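You operate a simulated robot arm through the tools that you are given. There is no shell and no other tool.

The job below is to be done with a simulated two-armed robot. You get a single attempt, and the scene is never put back.

Task
Empty the grey cup into the sink, rack it and let the sink out.
Fine: close the sink valve again once the sink is empty. Where these are worked on the way, their far stop is far enough and under half their travel is too little: sink valve.
Where things are to end (x, y in the base frame): grey cup within 0.06 m of [0.67, -0.31].

Only the result counts: the job must be done as asked and must still hold three seconds after the hand-in. Knocking over, shifting, dropping, spilling or breaking anything else fails it.

Robot
Two 7-joint arms with fingered hands on one trunk that stands fixed in place. Base frame: the origin is at the foot of the trunk, x ahead of it, y to its left, z up; the work surface is at about z = 0.88. Readings come in m, rad, newtons and seconds.
The left shoulder is at [0.021, 0.208, 1.323], the right one opposite. Each reaches about 1.152 m from its shoulder. Payload 5 kg a hand.
The tool frame of a hand sits at the grasp point between the pads (the TCP): z along the fingers, y along the line on which they close. The tips reach 0.048 m beyond it. The gripper opens to 0.16 m; its body begins 0.056 m behind the TCP. The gripper is a hand of 4 fingers: y runs from the thumb to the fingers, the wrist lies at [-0.026, -0.142, -0.252] in the tool frame, and closing takes about 1.5 s.
Orientation is that of the tool frame in the base frame, as a unit quaternion [x, y, z, w]. With the fingers straight down and the wrist toward the robot, the tool's x, y and z point along [0, 1, 0], [1, 0, 0] and [0, 0, -1] of the base frame.

Tools
- The arms move only by the tool send_rows. It takes "left_series", "right_series" or both (then of equal length, played together; a hand with none holds still); each is text: rows parted by semicolons, each of 7 numbers parted by spaces: the shift along the base's x, y, z in mm, then the turn, a rotation vector about the base's x, y, z in rad, then the finger opening in mm, from 0 to 160. In form: dx dy dz rx ry rz grip; .... A call has 1 to 20 rows; each row shifts and turns the commanded pose from where the row before left it. Rows are played at 5 a second. More than 0.05 m and 0.15 rad between two rows, or a gripper value outside its range, and nothing of the call is played. Where a pose cannot be reached the arm comes as near as it can. A force on the tool above 90 N (or 10 N above the force at the start of the call, whichever is more), or a blocked arm, ends the call early, and 0.2 s more pass. The fingers move at their own pace (about 0.108 m/s each) and stop on an object; they squeeze with about 24 N. The grip force told is the motor's: it shows also when the fingers shut on nothing. Time passes only in rows, and 0.2 s behind the last, so rows that do not move let the fingers close. It gives the time, the measured TCP pose, the force on the tool (base axes), the opening and the grip force at its end, in the units of the frame above (readings bear some noise), with the torque about the TCP (base axes, N m) and any sound that the robot's microphone picked up, and new pictures: "pictures" is both (left out), scene, wrist or none (wrist: the cameras of the hands that moved).
- Cameras (640 x 400 px; columns grow to the right, rows downward): "scene" is now at [0.0933, 0.0065, 1.4958]; the picture's right is [0.06, -1.00, 0.00], its down [-0.72, -0.04, -0.70] and it looks along [0.70, 0.04, -0.72] (base axes); focal length 269 px, centre (320, 200). "left" rides on the left gripper at [-0.087, -0.133, -0.189] in its tool frame; the picture's right is [-0.83, -0.26, 0.49], its down [0.51, -0.71, 0.49] and it looks along [0.22, 0.66, 0.72] (tool axes); focal length 238 px, centre (320, 200). "right" rides on the right gripper at [0.087, -0.133, -0.189] in its tool frame; the picture's right is [-0.83, 0.26, -0.49], its down [-0.51, -0.71, 0.49] and it looks along [-0.22, 0.66, 0.72] (tool axes); focal length 238 px, centre (320, 200). There is no depth. A picture from a camera that has moved, and an enlarged one, comes with that camera's place and axes in the base frame and with its lens.
- slide_trunk(by): moves the trunk up (or, below 0, down) by that many m; the arms and the scene camera ride with it, the base frame stays. It gives what a move gives, with no picture.
- grasp_type(shape, hand): the hand has 4 fingers and takes this shape, open, in about a second: jaw (thumb against the fingers, like two jaws); tri (thumb and two fingers); tip (a fingertip pinch); poke (one finger out to press); point (the index stretched); flat (the hand flat); cup (the hand cupped); fist (a fist). The gripper value then closes the fingers along that shape, each until it touches; the sizes above hold for jaw. It gives what a move gives, with no picture.
- head_to(pan, tilt): turns the head with the scene camera to pan (to the left, within 1.501 rad either way) and tilt (down, from -0.506 to 1.204), counted from straight ahead of the robot. It gives what a move gives, and a new picture of the scene camera.
- close_up(camera, box): a new picture of the part [left, top, right, bottom] of that camera's present view, enlarged. The clock stands still meanwhile.
- sign_off(): hands the job in; it is judged then, once.

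Places have to be worked out from the pictures, the camera data and where the tool is seen. Open the grippers and draw the arms clear of the work before you hand the job in, unless the task says otherwise.

The tools are called as name(argument=value, ...) on one line, values as JSON. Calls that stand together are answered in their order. send_rows: Moves the arms, as the interface text tells. Its arguments: {"type":"object","properties":{"left_series":{"type":"string"},"right_series":{"type":"string"},"pictures":{"type":"string","enum":["both","scene","wrist","none"]}},"required":[]} The other tools are called the same way: slide_trunk (by) moves the trunk up or down; grasp_type (shape, hand) gives the hand a shape; head_to (pan, tilt) turns the head that bears the scene camera; close_up (camera, box) takes an enlarged picture of a part of a camera's view; sign_off () hands the job in.

At the start:

```text
t: 0.0
left_ee_pos: [0.6053, 0.3355, 1.1759]
left_tcp_rot: [0.707, 0.707, 0.001, 0.0]
left_wrist_force: [-0.2, -0.2, -0.9]
left_torque: [-0.01, 0.02, 0.0]
left_opening: 0.1596
left_grasp_force: 0.1
left_shape: jaw
right_ee_pos: [0.7949, -0.3201, 1.1407]
right_tcp_rot: [0.707, 0.707, 0.0, 0.0]
right_wrist_force: [-0.5, -0.1, 0.3]
right_torque: [-0.02, -0.01, -0.01]
right_opening: 0.1596
right_grasp_force: 0.1
right_shape: jaw
trunk travel left (down, up): [-0.325, 0.365]
head pan, tilt (commanded): [0.056, 0.799]
```

scene: 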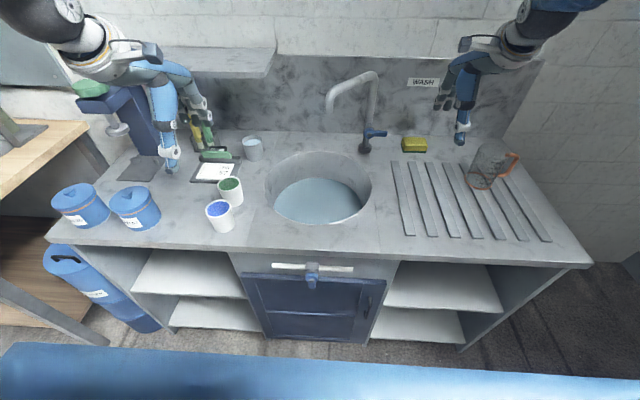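
right: 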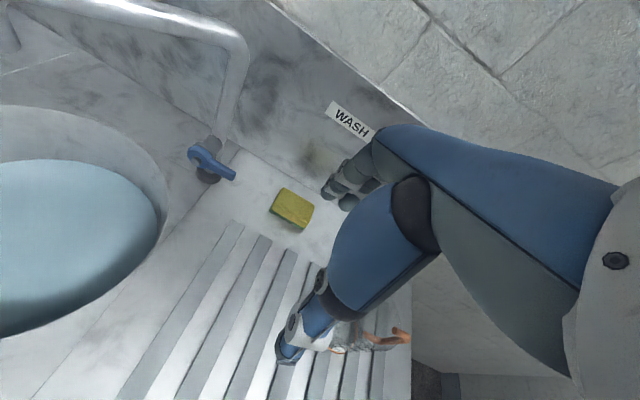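
left: 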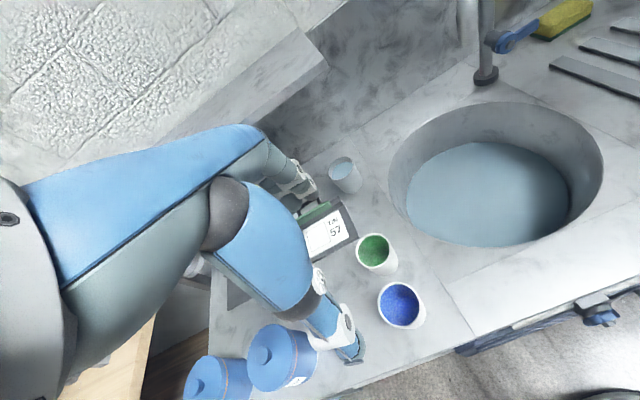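

I start by looking closely at the scene: the grey cup seems to be near (252,148), and the blue item under the sink at (312,275) may be the sink valve. I'll zoom in on these.

close_up(camera="scene", box=[180, 110, 300, 240])

close_up(camera="scene", box=[230, 230, 400, 340])

close_up(camera="scene", box=[380, 110, 580, 250])

close_up(camera="left", box=[280, 130, 460, 340])

close_up(camera="left", box=[430, 250, 640, 380])

```text
3.08 times, centred on (240, 175) of scene
camera zoom: at [0.0933, 0.0065, 1.4958], right [0.06, -1.0, 0.0], down [-0.72, -0.04, -0.7], along [0.7, 0.04, -0.72], focal length 828 px, centre (566, 277)
```

zoom: 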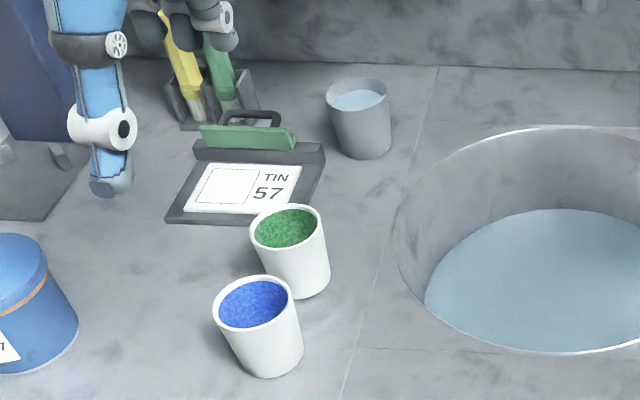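

```text
3.64 times, centred on (315, 285) of scene
camera zoom: at [0.0933, 0.0065, 1.4958], right [0.06, -1.0, 0.0], down [-0.72, -0.04, -0.7], along [0.7, 0.04, -0.72], focal length 978 px, centre (338, -109)
```

zoom: 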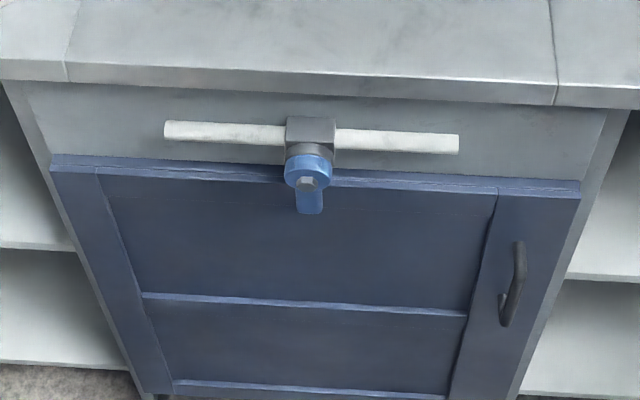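

```text
2.86 times, centred on (480, 180) of scene
camera zoom: at [0.0933, 0.0065, 1.4958], right [0.06, -1.0, 0.0], down [-0.72, -0.04, -0.7], along [0.7, 0.04, -0.72], focal length 769 px, centre (-137, 257)
```

zoom: 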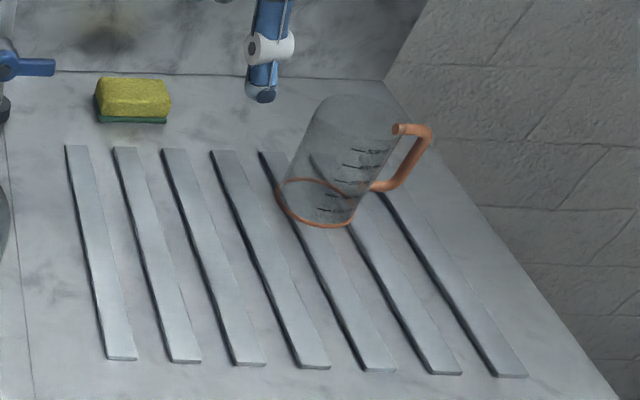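

```text
1.90 times, centred on (370, 235) of left
camera zoom: at [0.4721, 0.2477, 1.3654], right [-0.26, -0.83, -0.49], down [-0.71, 0.51, -0.49], along [0.66, 0.22, -0.72], focal length 454 px, centre (225, 133)
```

zoom: 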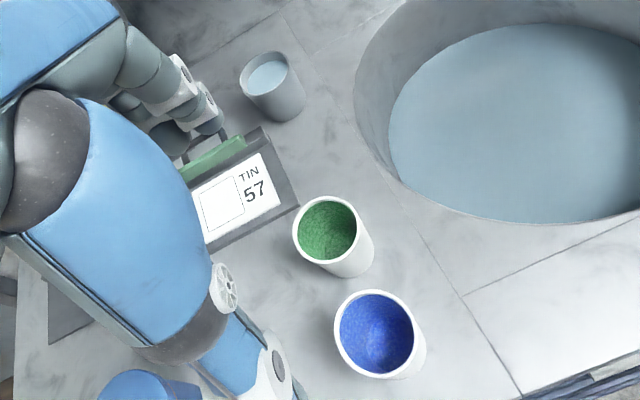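

```text
3.05 times, centred on (535, 315) of left
camera zoom: at [0.4721, 0.2477, 1.3654], right [-0.26, -0.83, -0.49], down [-0.71, 0.51, -0.49], along [0.66, 0.22, -0.72], focal length 726 px, centre (-335, -150)
```

zoom: 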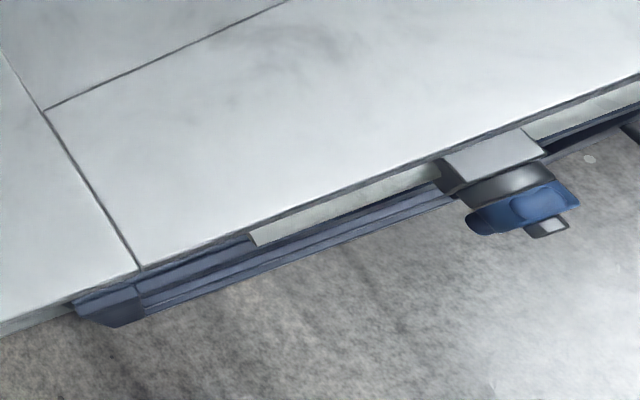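

The grey cup stands at about [0.906, 0.30], under a shelf at z≈1.2, and the sink valve is at about [0.47, 0.05, 0.785] with its handle pointing down. I'll look closer at the hands and the area around the cup to plan the grasp.

close_up(camera="scene", box=[60, 0, 280, 190])

close_up(camera="scene", box=[400, 0, 620, 170])

close_up(camera="left", box=[180, 60, 400, 240])

close_up(camera="scene", box=[235, 55, 420, 235])

```text
2.11 times, centred on (170, 95) of scene
camera zoom: at [0.0933, 0.0065, 1.4958], right [0.06, -1.0, 0.0], down [-0.72, -0.04, -0.7], along [0.7, 0.04, -0.72], focal length 566 px, centre (636, 421)
```

zoom: 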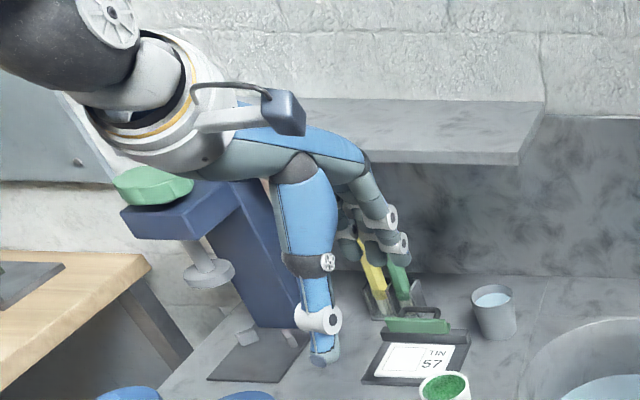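

```text
2.35 times, centred on (510, 85) of scene
camera zoom: at [0.0933, 0.0065, 1.4958], right [0.06, -1.0, 0.0], down [-0.72, -0.04, -0.7], along [0.7, 0.04, -0.72], focal length 633 px, centre (-127, 471)
```

zoom: 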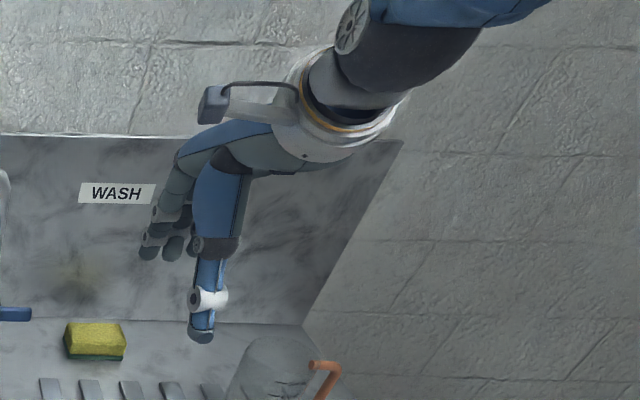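

```text
2.22 times, centred on (290, 150) of left
camera zoom: at [0.4721, 0.2477, 1.3654], right [-0.26, -0.83, -0.49], down [-0.71, 0.51, -0.49], along [0.66, 0.22, -0.72], focal length 530 px, centre (387, 311)
```

zoom: 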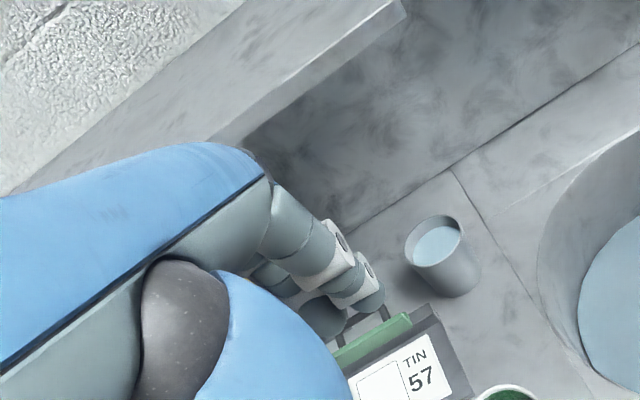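

```text
2.22 times, centred on (328, 145) of scene
camera zoom: at [0.0933, 0.0065, 1.4958], right [0.06, -1.0, 0.0], down [-0.72, -0.04, -0.7], along [0.7, 0.04, -0.72], focal length 598 px, centre (303, 322)
```

zoom: 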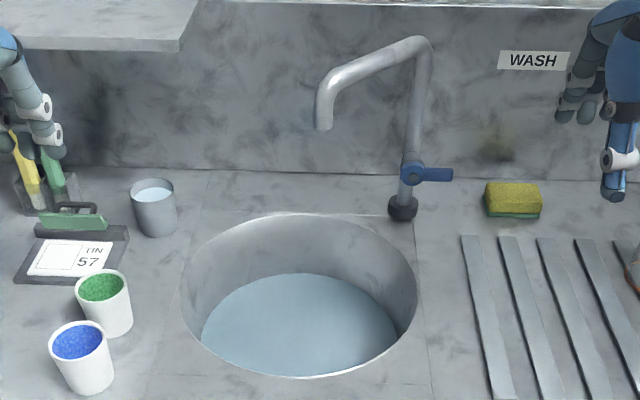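

The cup sits right of a sign stand whose ridge reaches about z≈0.94, and it is partly under the shelf. I'll bring the left hand over the sink first, with a slight yaw, then go in low and slide left around the cup.

send_rows(left_series="12 -21 -7 0 0 0.13 160; 12 -21 -7 0 0 0.13 160; 12 -21 -7 0.036 -0.135 0 160; 12 -21 -7 0 0 0 160; 12 -21 -7 0 0 0 160; 12 -21 -7 0 0 0 160; 12 -21 -7 0 0 0 160; 11 -18 -7 0 0 0 160; 0 0 0 0 0 0 160", pictures="both")

```text
t: 2.0
left_ee_pos: [0.7009, 0.1695, 1.1192]
left_tcp_rot: [0.608, 0.791, 0.056, 0.042]
left_wrist_force: [-0.6, 0.8, -0.2]
left_torque: [0.01, -0.01, 0.05]
left_opening: 0.1598
left_grasp_force: 0.1
left_shape: jaw
right_ee_pos: [0.795, -0.3193, 1.1407]
right_tcp_rot: [0.708, 0.707, -0.001, 0.0]
right_wrist_force: [0.0, 0.3, 0.4]
right_torque: [-0.01, 0.0, 0.0]
right_opening: 0.1597
right_grasp_force: 0.0
right_shape: jaw
trunk travel left (down, up): [-0.325, 0.365]
head pan, tilt (commanded): [0.056, 0.799]
camera scene: at [0.0929, 0.0067, 1.4959], right [0.06, -1.0, 0.0], down [-0.72, -0.04, -0.7], along [0.7, 0.04, -0.72], focal length 269 px, centre (320, 200)
camera left: at [0.5699, 0.0442, 1.2885], right [0.03, -0.85, -0.52], down [-0.74, 0.33, -0.58], along [0.67, 0.4, -0.62], focal length 238 px, centre (320, 200)
```

scene: 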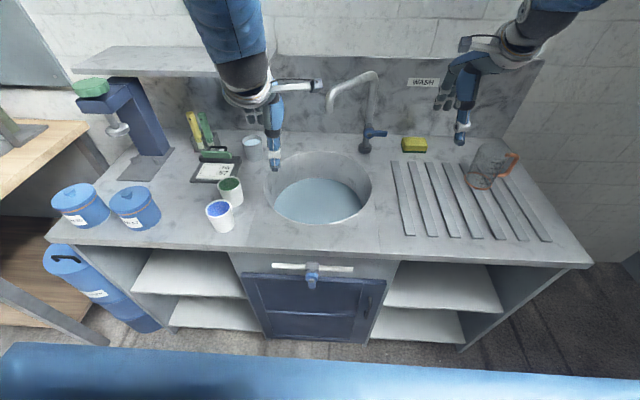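
left: 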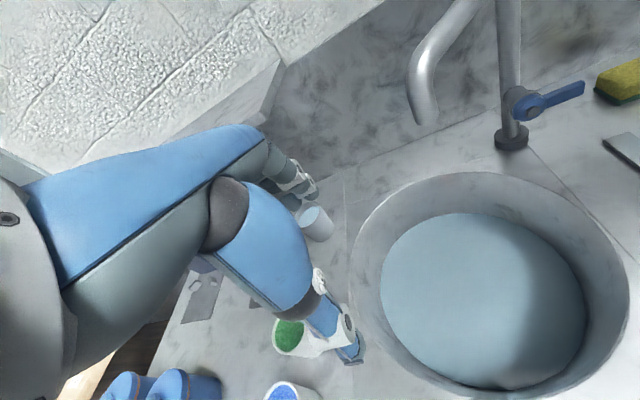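

The left hand now hovers over the sink. I'll zoom into both views to refine where the cup, stand and shelf lie relative to the fingers.

close_up(camera="left", box=[250, 130, 400, 260])

close_up(camera="scene", box=[170, 60, 350, 220])

```text
3.08 times, centred on (325, 195) of left
camera zoom: at [0.5699, 0.0442, 1.2885], right [0.03, -0.85, -0.52], down [-0.74, 0.33, -0.58], along [0.67, 0.4, -0.62], focal length 733 px, centre (305, 215)
```

zoom: 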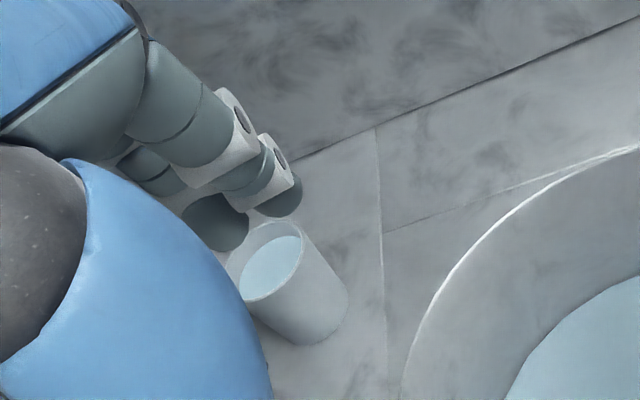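

```text
2.50 times, centred on (260, 140) of scene
camera zoom: at [0.0929, 0.0067, 1.4959], right [0.06, -1.0, 0.0], down [-0.72, -0.04, -0.7], along [0.7, 0.04, -0.72], focal length 673 px, centre (470, 350)
```

zoom: 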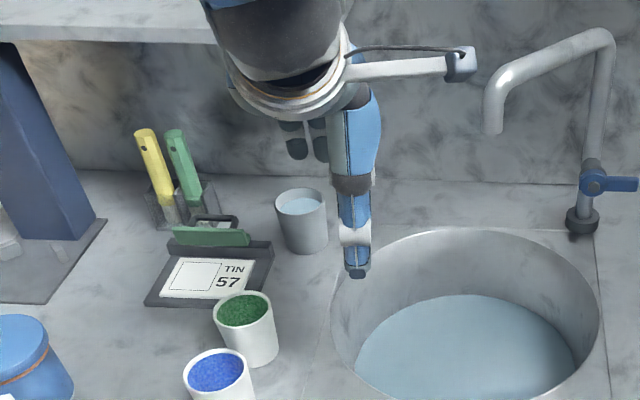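

The refined cup centre is about [0.904, 0.298], with its top near z≈0.955; the spout tip is at [0.826, 0.021, 1.107]. I'll descend over the sink and move forward to the right of the cup, keeping clear of the spout and the stand.

send_rows(left_series="20 5 -30 0 0 0 160; 20 5 -30 0 0 0 160; 20 5 -30 0 0 0 160; 20 5 -30 0 0 0 160; 20 3 -12 0 0 0 160; 20 2 -12 0 0 0 160; 20 0 -10 0 0 0 160; 20 0 -8 0 0 0 160; 0 0 0 0 0 0 160", pictures="both")

```text
t: 4.0
left_ee_pos: [0.8581, 0.1939, 0.9537]
left_tcp_rot: [0.608, 0.791, 0.055, 0.043]
left_wrist_force: [0.1, 0.8, -0.9]
left_torque: [0.0, 0.02, -0.04]
left_opening: 0.1601
left_grasp_force: 0.1
left_shape: jaw
right_ee_pos: [0.7952, -0.3196, 1.1401]
right_tcp_rot: [0.707, 0.707, 0.0, 0.0]
right_wrist_force: [-0.6, -0.2, 0.0]
right_torque: [-0.02, -0.02, -0.03]
right_opening: 0.1595
right_grasp_force: 0.0
right_shape: jaw
trunk travel left (down, up): [-0.325, 0.365]
head pan, tilt (commanded): [0.056, 0.799]
camera scene: at [0.0929, 0.0065, 1.4959], right [0.06, -1.0, 0.0], down [-0.72, -0.04, -0.7], along [0.7, 0.04, -0.72], focal length 269 px, centre (320, 200)
camera left: at [0.7277, 0.0694, 1.1243], right [0.03, -0.85, -0.52], down [-0.74, 0.33, -0.58], along [0.67, 0.4, -0.62], focal length 238 px, centre (320, 200)
```

scene: 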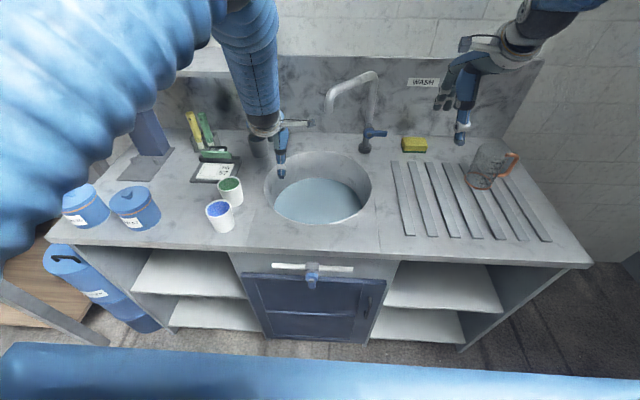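
left: 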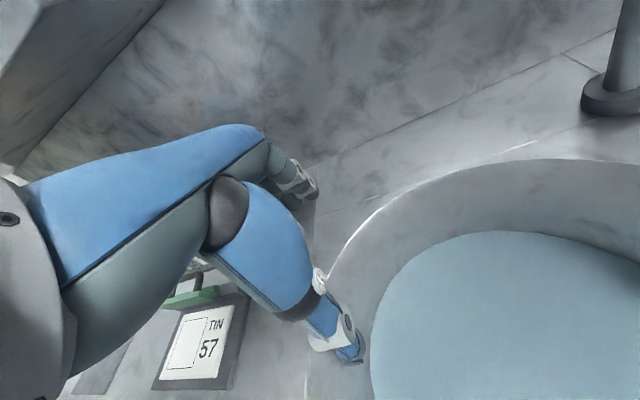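

The hand is at [0.858, 0.194, 0.954], just right of the cup with no contact. I'll zoom in to check clearances to shelf and cup before sliding.

close_up(camera="scene", box=[180, 50, 350, 200])

close_up(camera="left", box=[140, 100, 400, 400])

```text
2.67 times, centred on (265, 125) of scene
camera zoom: at [0.0929, 0.0065, 1.4959], right [0.06, -1.0, 0.0], down [-0.72, -0.04, -0.7], along [0.7, 0.04, -0.72], focal length 717 px, centre (467, 400)
```

zoom: 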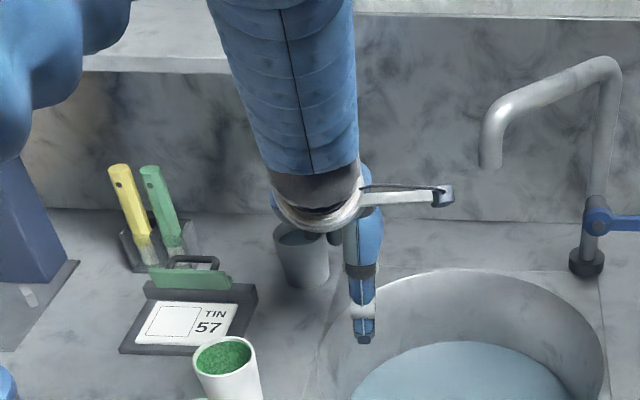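

```text
1.33 times, centred on (270, 250) of left
camera zoom: at [0.7277, 0.0694, 1.1243], right [0.03, -0.85, -0.52], down [-0.74, 0.33, -0.58], along [0.67, 0.4, -0.62], focal length 318 px, centre (387, 133)
```

zoom: 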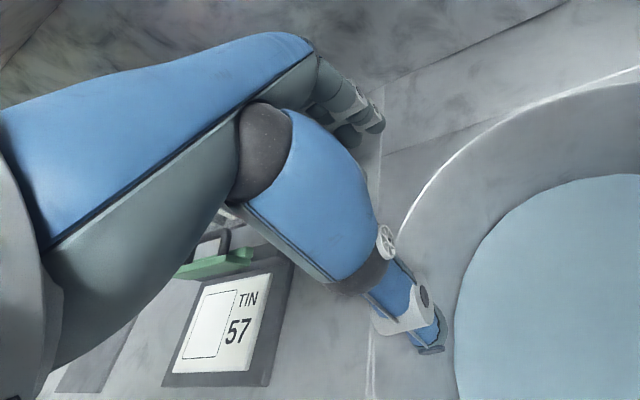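

Clearances look fine: the forearm is in front of the shelf and the stand's right end is at y≈0.33. I'll move forward to x≈0.908 and then slide left so the cup comes between thumb and fingers.

send_rows(left_series="17 0 -1 0 0 0 160; 17 0 -1 0 0 0 160; 16 2 -1 0 0 0 160; 0 14 0 0 0 0 160; -1 14 0 0 0 0 160; -1 14 0 0 0 0 150; -1 14 0 0 0 0 140; 0 0 0 0 0 0 130", pictures="both")

```text
t: 5.8
left_ee_pos: [0.9069, 0.253, 0.9543]
left_tcp_rot: [0.608, 0.791, 0.055, 0.042]
left_wrist_force: [0.8, 0.7, -0.9]
left_torque: [0.06, -0.01, 0.03]
left_opening: 0.1303
left_grasp_force: 0.0
left_shape: jaw
right_ee_pos: [0.7967, -0.3198, 1.1406]
right_tcp_rot: [0.707, 0.708, 0.0, 0.0]
right_wrist_force: [-0.6, 0.6, -0.3]
right_torque: [0.04, 0.02, 0.02]
right_opening: 0.1597
right_grasp_force: 0.1
right_shape: jaw
trunk travel left (down, up): [-0.325, 0.365]
head pan, tilt (commanded): [0.056, 0.799]
camera scene: at [0.0935, 0.0059, 1.4958], right [0.06, -1.0, 0.0], down [-0.72, -0.04, -0.7], along [0.7, 0.04, -0.72], focal length 269 px, centre (320, 200)
camera left: at [0.7768, 0.1275, 1.1228], right [0.03, -0.85, -0.52], down [-0.74, 0.33, -0.58], along [0.67, 0.4, -0.62], focal length 238 px, centre (320, 200)
```

scene: 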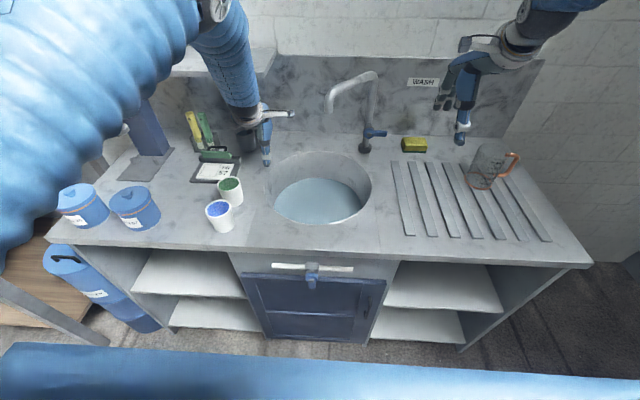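
left: 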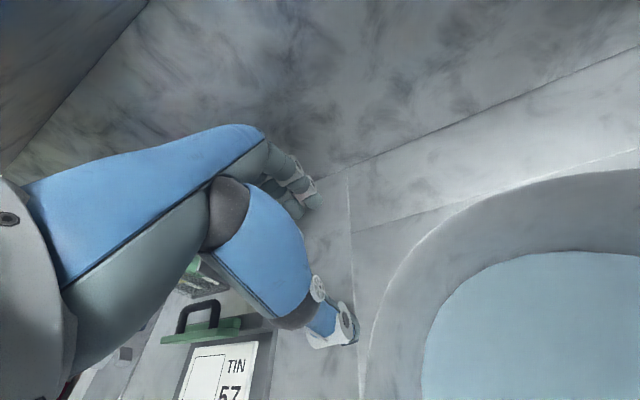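

The cup should be entering between the fingers; no contact force yet. A quick zoom to verify before finishing the slide.

close_up(camera="scene", box=[190, 90, 310, 190])

close_up(camera="left", box=[160, 160, 380, 400])

```text
4.00 times, centred on (250, 140) of scene
camera zoom: at [0.0935, 0.0059, 1.4958], right [0.06, -1.0, 0.0], down [-0.72, -0.04, -0.7], along [0.7, 0.04, -0.72], focal length 1076 px, centre (600, 440)
```

zoom: 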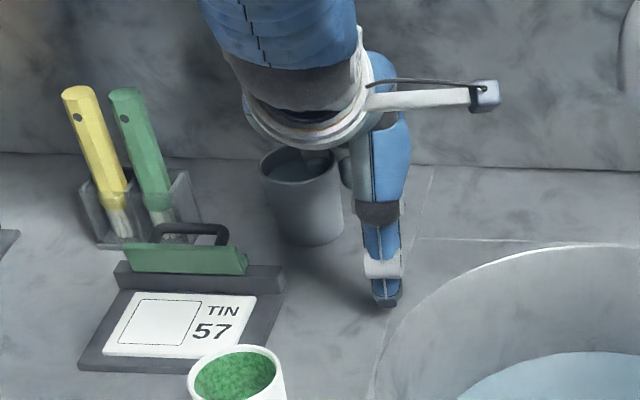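

```text
1.67 times, centred on (270, 280) of left
camera zoom: at [0.7768, 0.1275, 1.1228], right [0.03, -0.85, -0.52], down [-0.74, 0.33, -0.58], along [0.67, 0.4, -0.62], focal length 397 px, centre (403, 67)
```

zoom: 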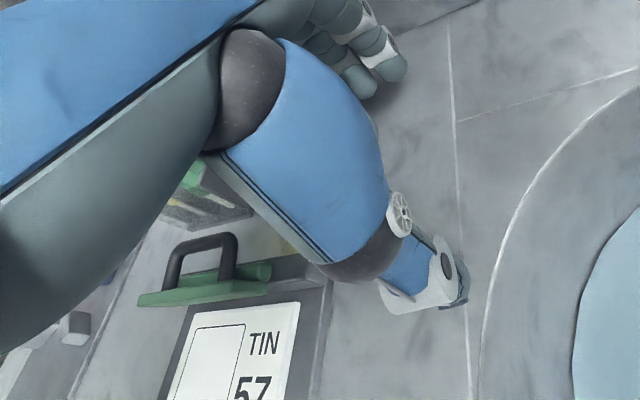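

The zoom shows the fingers have pushed the cup back to about [0.962, 0.340]; it is still upright. I'll back the left hand off to the right and bring the right hand's camera round for a side view of the cup and shelf.

send_rows(left_series="0 -20 0 0 0 0 130; 0 -20 0 0 0 0 130; 0 -20 0 0 0 0 130; 0 0 0 0 0 0 130; 0 0 0 0 0 0 130; 0 0 0 0 0 0 130; 0 0 0 0 0 0 130; 0 0 0 0 0 0 130", right_series="-18 21 -16 0 0 0.109 160; -18 21 -16 0 0 0.109 160; -18 21 -16 0 0 0.109 160; -18 21 -16 0 0 0.109 160; -18 21 -16 0 0 0.109 160; -18 21 -16 0 0 0.109 160; -18 21 -16 0 0 0.109 160; -18 21 -16 0 0 0.109 160", pictures="both")

```text
t: 7.6
left_ee_pos: [0.9066, 0.1931, 0.9539]
left_tcp_rot: [0.609, 0.79, 0.055, 0.042]
left_wrist_force: [0.2, 0.3, 0.0]
left_torque: [0.07, -0.03, 0.05]
left_opening: 0.1301
left_grasp_force: 0.1
left_shape: jaw
right_ee_pos: [0.6506, -0.1531, 1.014]
right_tcp_rot: [0.342, 0.94, 0.001, 0.001]
right_wrist_force: [0.9, -0.6, 0.9]
right_torque: [-0.03, 0.02, 0.0]
right_opening: 0.1595
right_grasp_force: 0.1
right_shape: jaw
trunk travel left (down, up): [-0.325, 0.365]
head pan, tilt (commanded): [0.056, 0.799]
camera scene: at [0.0935, 0.0063, 1.4958], right [0.06, -1.0, 0.0], down [-0.72, -0.04, -0.7], along [0.7, 0.04, -0.72], focal length 269 px, centre (320, 200)
camera right: at [0.4989, -0.2002, 1.2031], right [0.81, -0.34, 0.49], down [-0.07, -0.87, -0.49], along [0.59, 0.36, -0.72], focal length 238 px, centre (320, 200)
camera left: at [0.7772, 0.0682, 1.1228], right [0.03, -0.86, -0.52], down [-0.74, 0.33, -0.58], along [0.67, 0.4, -0.63], focal length 238 px, centre (320, 200)
```

scene: 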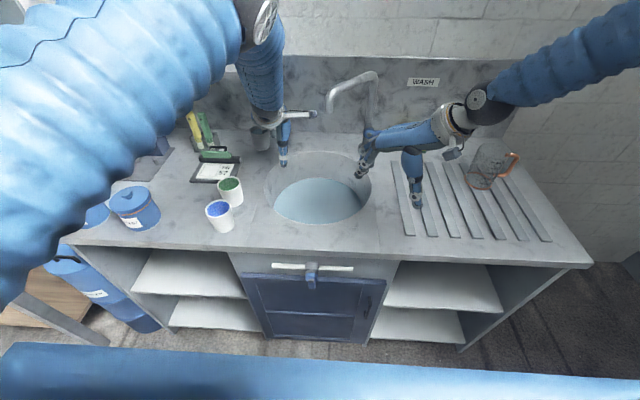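
right: 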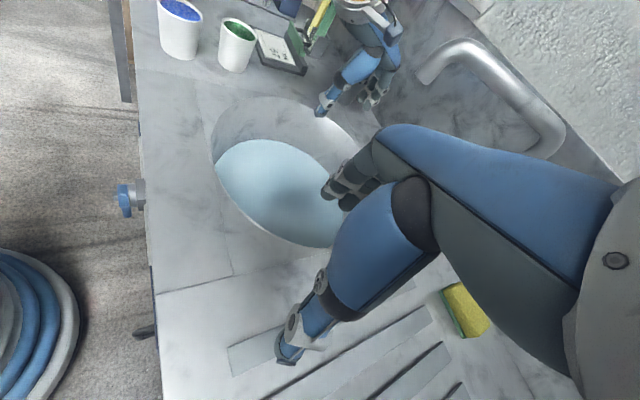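
left: 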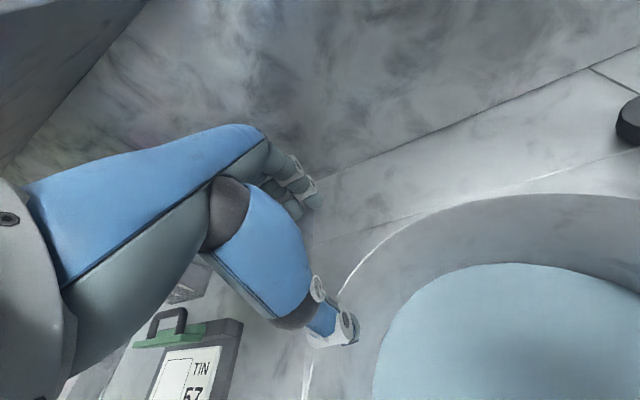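

The side view has the left hand near its top edge; I'll pitch the right hand's camera up to bring the cup and shelf into view.

send_rows(right_series="0 0 0 0.113 -0.048 0.069 160; 0 0 0 0.113 -0.048 0.069 160; 0 0 0 0.113 -0.048 0.069 160; 0 0 0 0 0 0 160", pictures="wrist")

close_up(camera="scene", box=[180, 80, 340, 200])

```text
t: 8.6
left_ee_pos: [0.9073, 0.1934, 0.9543]
left_tcp_rot: [0.609, 0.79, 0.054, 0.043]
left_wrist_force: [-0.1, 0.3, -0.1]
left_torque: [-0.06, 0.01, -0.07]
left_opening: 0.1302
left_grasp_force: 0.1
left_shape: jaw
right_ee_pos: [0.6504, -0.1522, 1.0144]
right_tcp_rot: [0.238, 0.954, 0.182, 0.01]
right_wrist_force: [-0.6, 0.7, -0.4]
right_torque: [-0.1, -0.07, -0.02]
right_opening: 0.1597
right_grasp_force: 0.1
right_shape: jaw
trunk travel left (down, up): [-0.325, 0.365]
head pan, tilt (commanded): [0.056, 0.799]
camera right: at [0.4934, -0.2866, 1.1502], right [0.81, -0.34, 0.49], down [0.18, -0.64, -0.74], along [0.56, 0.69, -0.46], focal length 238 px, centre (320, 200)
```

right: 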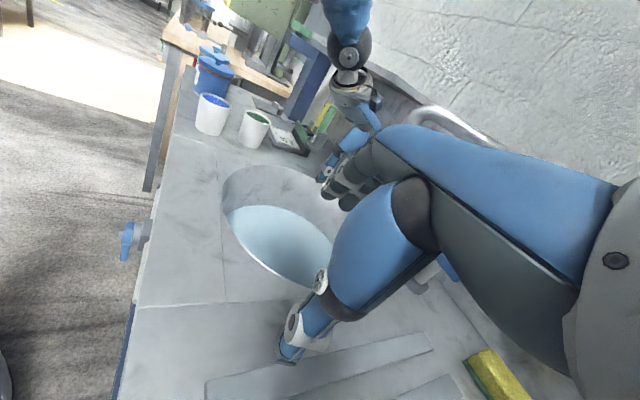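

```text
3.33 times, centred on (260, 140) of scene
camera zoom: at [0.0931, 0.0074, 1.4959], right [0.06, -1.0, 0.0], down [-0.72, -0.04, -0.7], along [0.7, 0.04, -0.72], focal length 897 px, centre (520, 400)
```

zoom: 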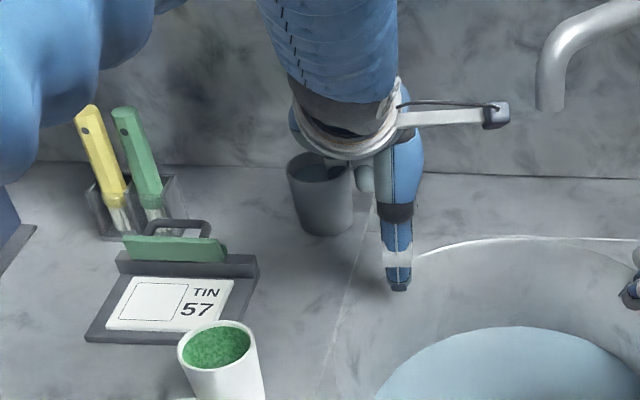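

The cup seems to have followed the hand back to about y≈0.297, so a finger may be inside or hooked on it. I'll zoom in on all views to see how the fingers and cup sit.

close_up(camera="left", box=[220, 130, 360, 260])

close_up(camera="right", box=[290, 60, 430, 210])

close_up(camera="scene", box=[235, 100, 305, 160])

```text
3.08 times, centred on (290, 195) of left
camera zoom: at [0.777, 0.0688, 1.1231], right [0.03, -0.86, -0.52], down [-0.74, 0.33, -0.58], along [0.67, 0.4, -0.63], focal length 733 px, centre (412, 215)
```

zoom: 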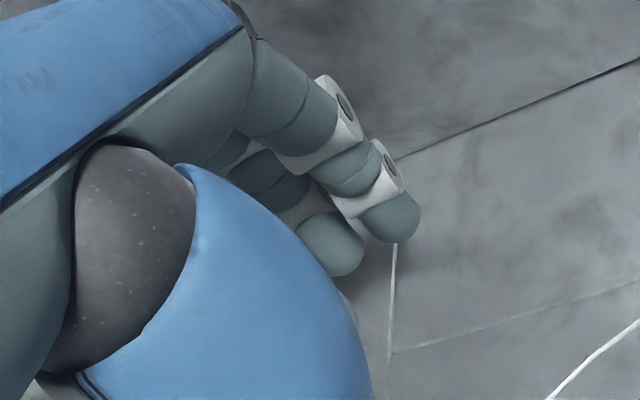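

```text
2.67 times, centred on (360, 135) of right
camera zoom: at [0.4934, -0.2866, 1.1502], right [0.81, -0.34, 0.49], down [0.18, -0.64, -0.74], along [0.56, 0.69, -0.46], focal length 636 px, centre (213, 373)
```

zoom: 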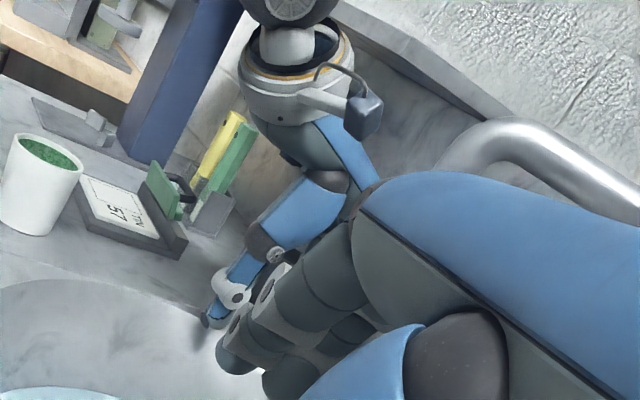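

```text
6.67 times, centred on (270, 130) of scene
camera zoom: at [0.0931, 0.0074, 1.4959], right [0.06, -1.0, 0.0], down [-0.72, -0.04, -0.7], along [0.7, 0.04, -0.72], focal length 1794 px, centre (653, 667)
```

zoom: 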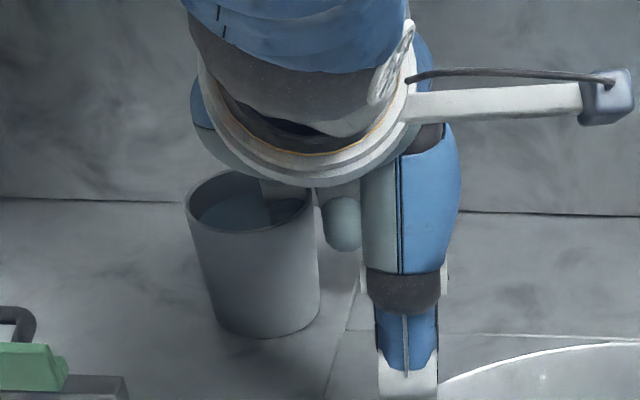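

A finger did slip inside the cup, which is upright at about [0.970, 0.284]. I'll use that finger to draw the cup gently back toward [0.885, 0.268], out from under the shelf, and move the right hand away at the same time.

send_rows(left_series="-5 0 0 0 0 0 130; -8 -1 0 0 0 0 130; -8 -1 0 0 0 0 130; -8 -1 0 0 0 0 130; -8 -1 0 0 0 0 130; -8 -1 0 0 0 0 130; -8 -1 0 0 0 0 130; -8 -1 0 0 0 0 130; 0 0 0 0 0 0 130", right_series="-6 -15 0 0 0 0 160; -6 -15 0 0 0 0 160; -6 -15 0 0 0 0 160; -6 -15 0 0 0 0 160; -6 -15 0 0 0 0 160; -6 -15 0 0 0 0 160; -6 -15 0 0 0 0 160; -6 -15 0 0 0 0 160; 0 0 0 0 0 0 160", pictures="both")

close_up(camera="scene", box=[210, 90, 310, 180])

```text
t: 10.6
left_ee_pos: [0.8626, 0.2019, 0.9443]
left_tcp_rot: [0.603, 0.795, 0.055, 0.033]
left_wrist_force: [0.2, -0.1, -0.6]
left_torque: [-0.03, 0.03, -0.02]
left_opening: 0.13
left_grasp_force: 0.0
left_shape: jaw
left hand out of reach, approached as far as the arm can: row 2, 3, 4, 5, 6, 7, 8
right_ee_pos: [0.6048, -0.2702, 1.0146]
right_tcp_rot: [0.239, 0.954, 0.182, 0.008]
right_wrist_force: [0.3, 0.8, -0.5]
right_torque: [0.01, 0.02, -0.02]
right_opening: 0.1596
right_grasp_force: 0.2
right_shape: jaw
trunk travel left (down, up): [-0.325, 0.365]
head pan, tilt (commanded): [0.056, 0.799]
camera scene: at [0.0938, 0.0066, 1.4958], right [0.06, -1.0, 0.0], down [-0.72, -0.04, -0.7], along [0.7, 0.04, -0.72], focal length 269 px, centre (320, 200)
camera right: at [0.4474, -0.4055, 1.1505], right [0.81, -0.34, 0.49], down [0.18, -0.64, -0.74], along [0.56, 0.69, -0.46], focal length 238 px, centre (320, 200)
camera left: at [0.7367, 0.0737, 1.1139], right [0.03, -0.85, -0.53], down [-0.76, 0.32, -0.57], along [0.65, 0.42, -0.63], focal length 238 px, centre (320, 200)
```

scene: 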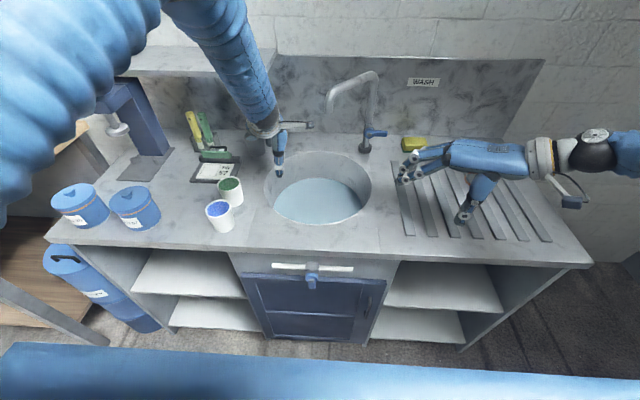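
right: 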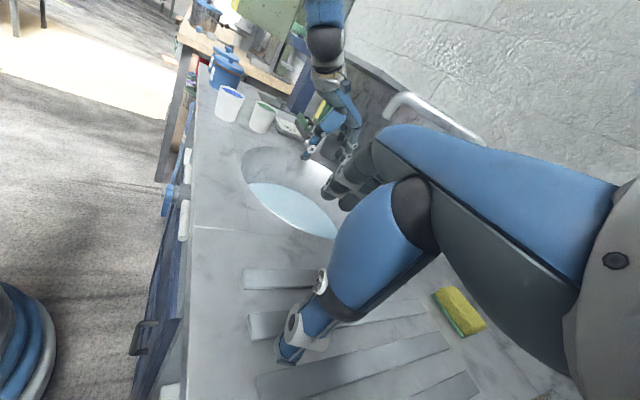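
left: 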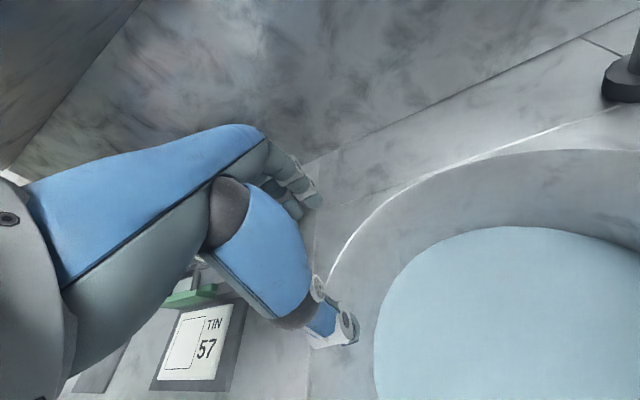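

```text
4.44 times, centred on (260, 135) of scene
camera zoom: at [0.0938, 0.0066, 1.4958], right [0.06, -1.0, 0.0], down [-0.72, -0.04, -0.7], along [0.7, 0.04, -0.72], focal length 1196 px, centre (587, 489)
```

zoom: 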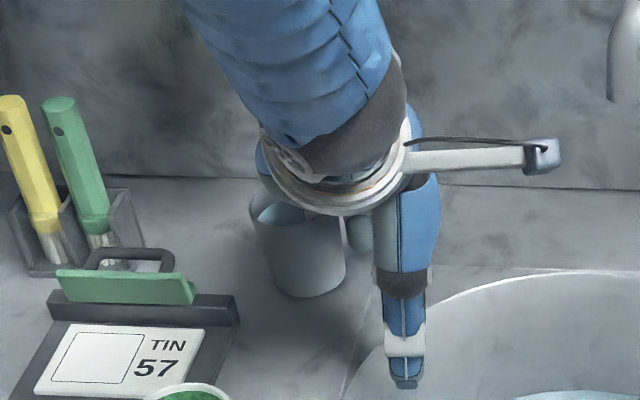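

The arm hit a reach limit partway, but the cup came forward to about [0.935, 0.297] and stays upright. I'll centre the finger in the cup and lift the hand straight out.

send_rows(left_series="8 12 0 0 0 0 130; 9 12 3 0 0 0 130; 0 0 10 0 0 0 130; 0 0 12 0 0 0 130; 0 0 12 0 0 0 130; 0 0 12 0 0 0 130; 0 0 12 0 0 0 130; 0 0 0 0 0 0 130", pictures="both")

close_up(camera="scene", box=[210, 80, 310, 170])

```text
t: 12.4
left_ee_pos: [0.8794, 0.2236, 1.0037]
left_tcp_rot: [0.608, 0.791, 0.055, 0.042]
left_wrist_force: [-0.3, 0.4, 0.1]
left_torque: [-0.01, 0.02, -0.03]
left_opening: 0.1302
left_grasp_force: 0.0
left_shape: jaw
right_ee_pos: [0.6037, -0.2706, 1.0147]
right_tcp_rot: [0.237, 0.954, 0.182, 0.009]
right_wrist_force: [1.6, 0.1, 0.4]
right_torque: [0.01, 0.03, 0.0]
right_opening: 0.1596
right_grasp_force: 0.0
right_shape: jaw
trunk travel left (down, up): [-0.325, 0.365]
head pan, tilt (commanded): [0.056, 0.799]
camera scene: at [0.0936, 0.0065, 1.4958], right [0.06, -1.0, 0.0], down [-0.72, -0.04, -0.7], along [0.7, 0.04, -0.72], focal length 269 px, centre (320, 200)
camera left: at [0.7489, 0.0992, 1.173], right [0.03, -0.85, -0.52], down [-0.74, 0.33, -0.58], along [0.67, 0.4, -0.63], focal length 238 px, centre (320, 200)
```

scene: 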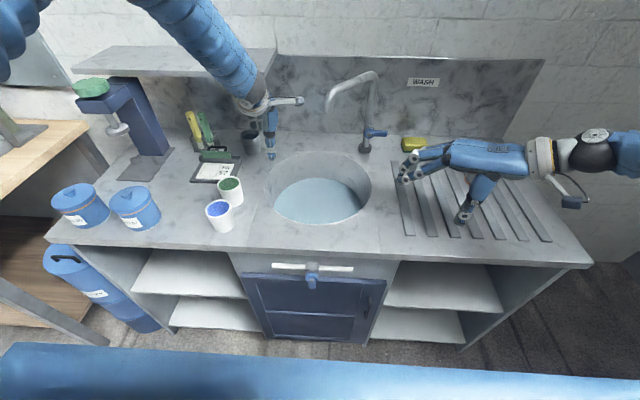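
left: 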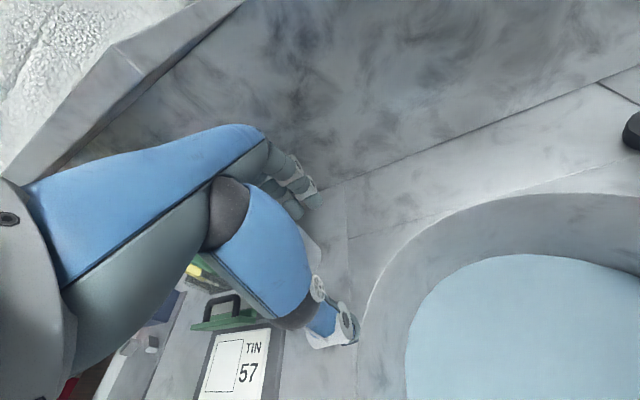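

```text
4.44 times, centred on (260, 125) of scene
camera zoom: at [0.0936, 0.0065, 1.4958], right [0.06, -1.0, 0.0], down [-0.72, -0.04, -0.7], along [0.7, 0.04, -0.72], focal length 1196 px, centre (587, 533)
```

zoom: 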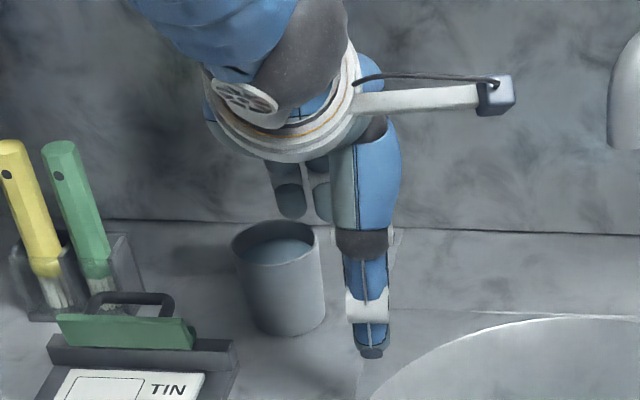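

The finger is out and the cup is upright with water at about [0.938, 0.313], top z≈0.954. I'll move the open hand over it at this height (tips clear by about 1.3 cm) with a bit more yaw to keep the thumb away from the stand.

send_rows(left_series="8 14 1 0 0 0.07 130; 8 14 1 0 0 0.07 130; 8 14 0 0 0 0 130; 9 14 0 0 0 0 130; 9 14 0 0 0 0 130; 9 14 0 0 0 0 130; 0 0 0 0 0 0 130", pictures="both")

close_up(camera="scene", box=[200, 80, 300, 170])

close_up(camera="left", box=[180, 140, 400, 380])

```text
t: 14.0
left_ee_pos: [0.9305, 0.3103, 1.0054]
left_tcp_rot: [0.551, 0.831, 0.058, 0.038]
left_wrist_force: [0.3, 0.2, -0.5]
left_torque: [0.01, 0.01, -0.01]
left_opening: 0.1303
left_grasp_force: 0.0
left_shape: jaw
right_ee_pos: [0.6046, -0.2718, 1.0146]
right_tcp_rot: [0.238, 0.954, 0.183, 0.01]
right_wrist_force: [0.0, 0.1, -0.2]
right_torque: [-0.03, -0.01, 0.0]
right_opening: 0.1597
right_grasp_force: 0.1
right_shape: jaw
trunk travel left (down, up): [-0.325, 0.365]
head pan, tilt (commanded): [0.056, 0.799]
camera scene: at [0.093, 0.0059, 1.4959], right [0.06, -1.0, 0.0], down [-0.72, -0.04, -0.7], along [0.7, 0.04, -0.72], focal length 269 px, centre (320, 200)
camera left: at [0.8178, 0.1673, 1.1746], right [0.15, -0.84, -0.52], down [-0.78, 0.22, -0.58], along [0.61, 0.49, -0.62], focal length 238 px, centre (320, 200)
```

scene: 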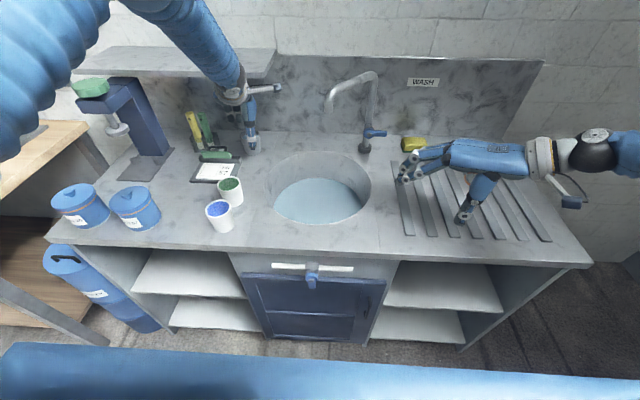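
left: 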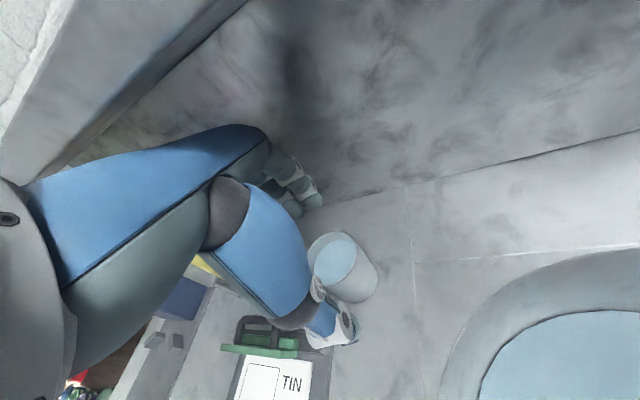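

```text
4.44 times, centred on (250, 125) of scene
camera zoom: at [0.093, 0.0059, 1.4959], right [0.06, -1.0, 0.0], down [-0.72, -0.04, -0.7], along [0.7, 0.04, -0.72], focal length 1196 px, centre (631, 533)
```

zoom: 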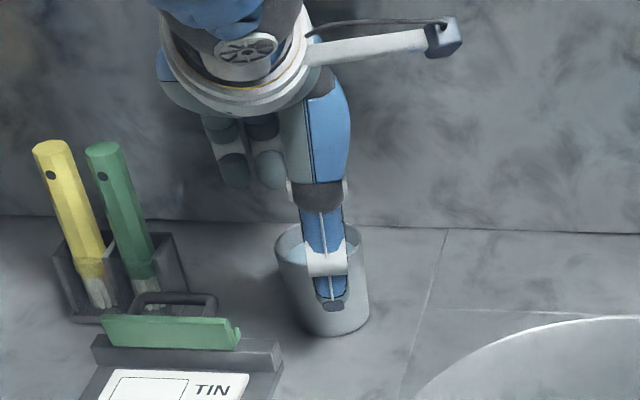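

```text
1.67 times, centred on (290, 260) of left
camera zoom: at [0.8178, 0.1673, 1.1746], right [0.15, -0.84, -0.52], down [-0.78, 0.22, -0.58], along [0.61, 0.49, -0.62], focal length 397 px, centre (370, 100)
```

zoom: 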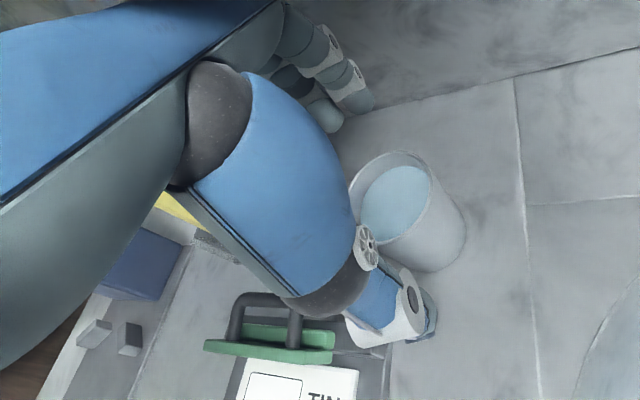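

The cup now lies between thumb and fingers in both views. I'll descend straight down about 58 mm with the fingers still open.

send_rows(left_series="0 0 -10 0 0 0 130; 0 0 -10 0 0 0 130; 0 0 -10 0 0 0 130; 0 0 -10 0 0 0 130; 0 0 -10 0 0 0 130; 0 0 -8 0 0 0 130; 0 0 0 0 0 0 130", pictures="both")

close_up(camera="scene", box=[200, 80, 300, 170])

close_up(camera="left", box=[180, 140, 400, 380])

```text
t: 15.6
left_ee_pos: [0.9311, 0.3092, 0.9493]
left_tcp_rot: [0.552, 0.831, 0.058, 0.038]
left_wrist_force: [-0.3, -0.7, -0.6]
left_torque: [-0.01, -0.01, -0.03]
left_opening: 0.1301
left_grasp_force: 0.0
left_shape: jaw
right_ee_pos: [0.6037, -0.2706, 1.0144]
right_tcp_rot: [0.238, 0.954, 0.182, 0.01]
right_wrist_force: [0.0, -0.7, 1.0]
right_torque: [0.02, -0.06, 0.02]
right_opening: 0.1597
right_grasp_force: 0.1
right_shape: jaw
trunk travel left (down, up): [-0.325, 0.365]
head pan, tilt (commanded): [0.056, 0.799]
camera scene: at [0.0932, 0.0063, 1.4959], right [0.06, -1.0, 0.0], down [-0.72, -0.04, -0.7], along [0.7, 0.04, -0.72], focal length 269 px, centre (320, 200)
camera left: at [0.82, 0.1665, 1.1178], right [0.15, -0.84, -0.52], down [-0.78, 0.22, -0.58], along [0.61, 0.49, -0.62], focal length 238 px, centre (320, 200)
```

scene: 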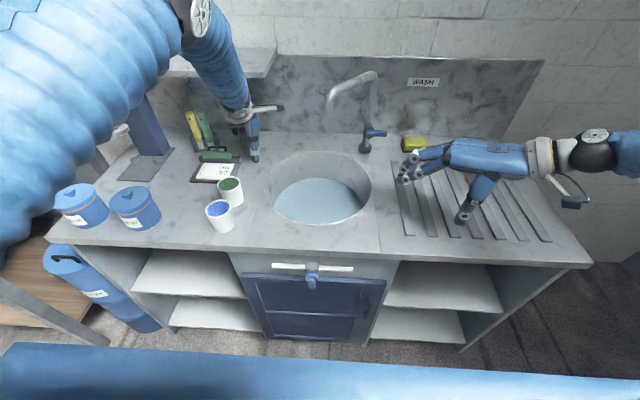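
left: 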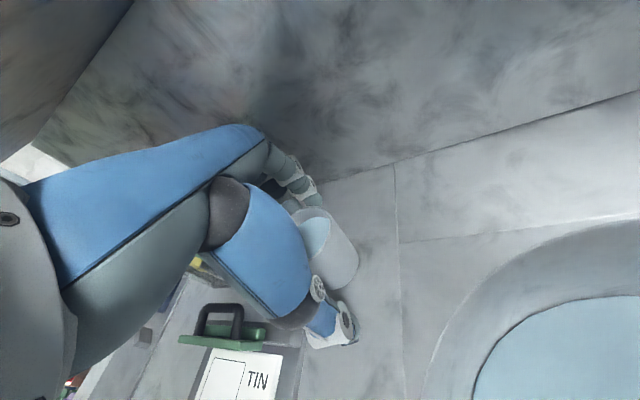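

```text
4.44 times, centred on (250, 125) of scene
camera zoom: at [0.0932, 0.0063, 1.4959], right [0.06, -1.0, 0.0], down [-0.72, -0.04, -0.7], along [0.7, 0.04, -0.72], focal length 1196 px, centre (631, 533)
```

zoom: 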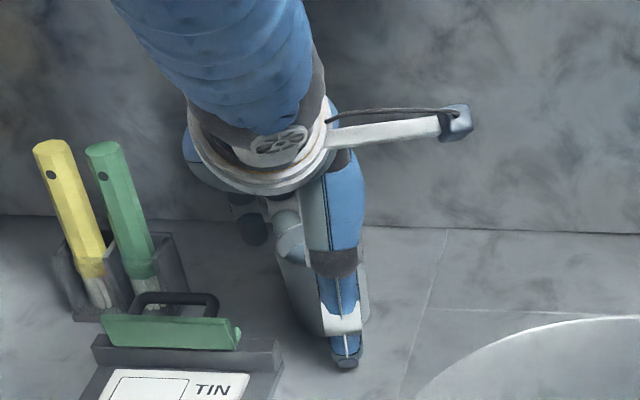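

```text
1.67 times, centred on (290, 260) of left
camera zoom: at [0.82, 0.1665, 1.1178], right [0.15, -0.84, -0.52], down [-0.78, 0.22, -0.58], along [0.61, 0.49, -0.62], focal length 397 px, centre (370, 100)
```

zoom: 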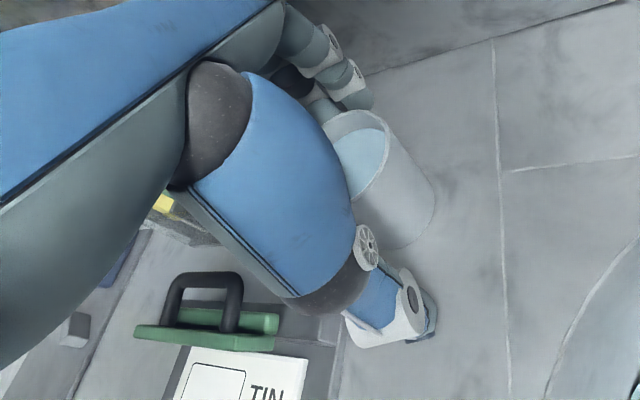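

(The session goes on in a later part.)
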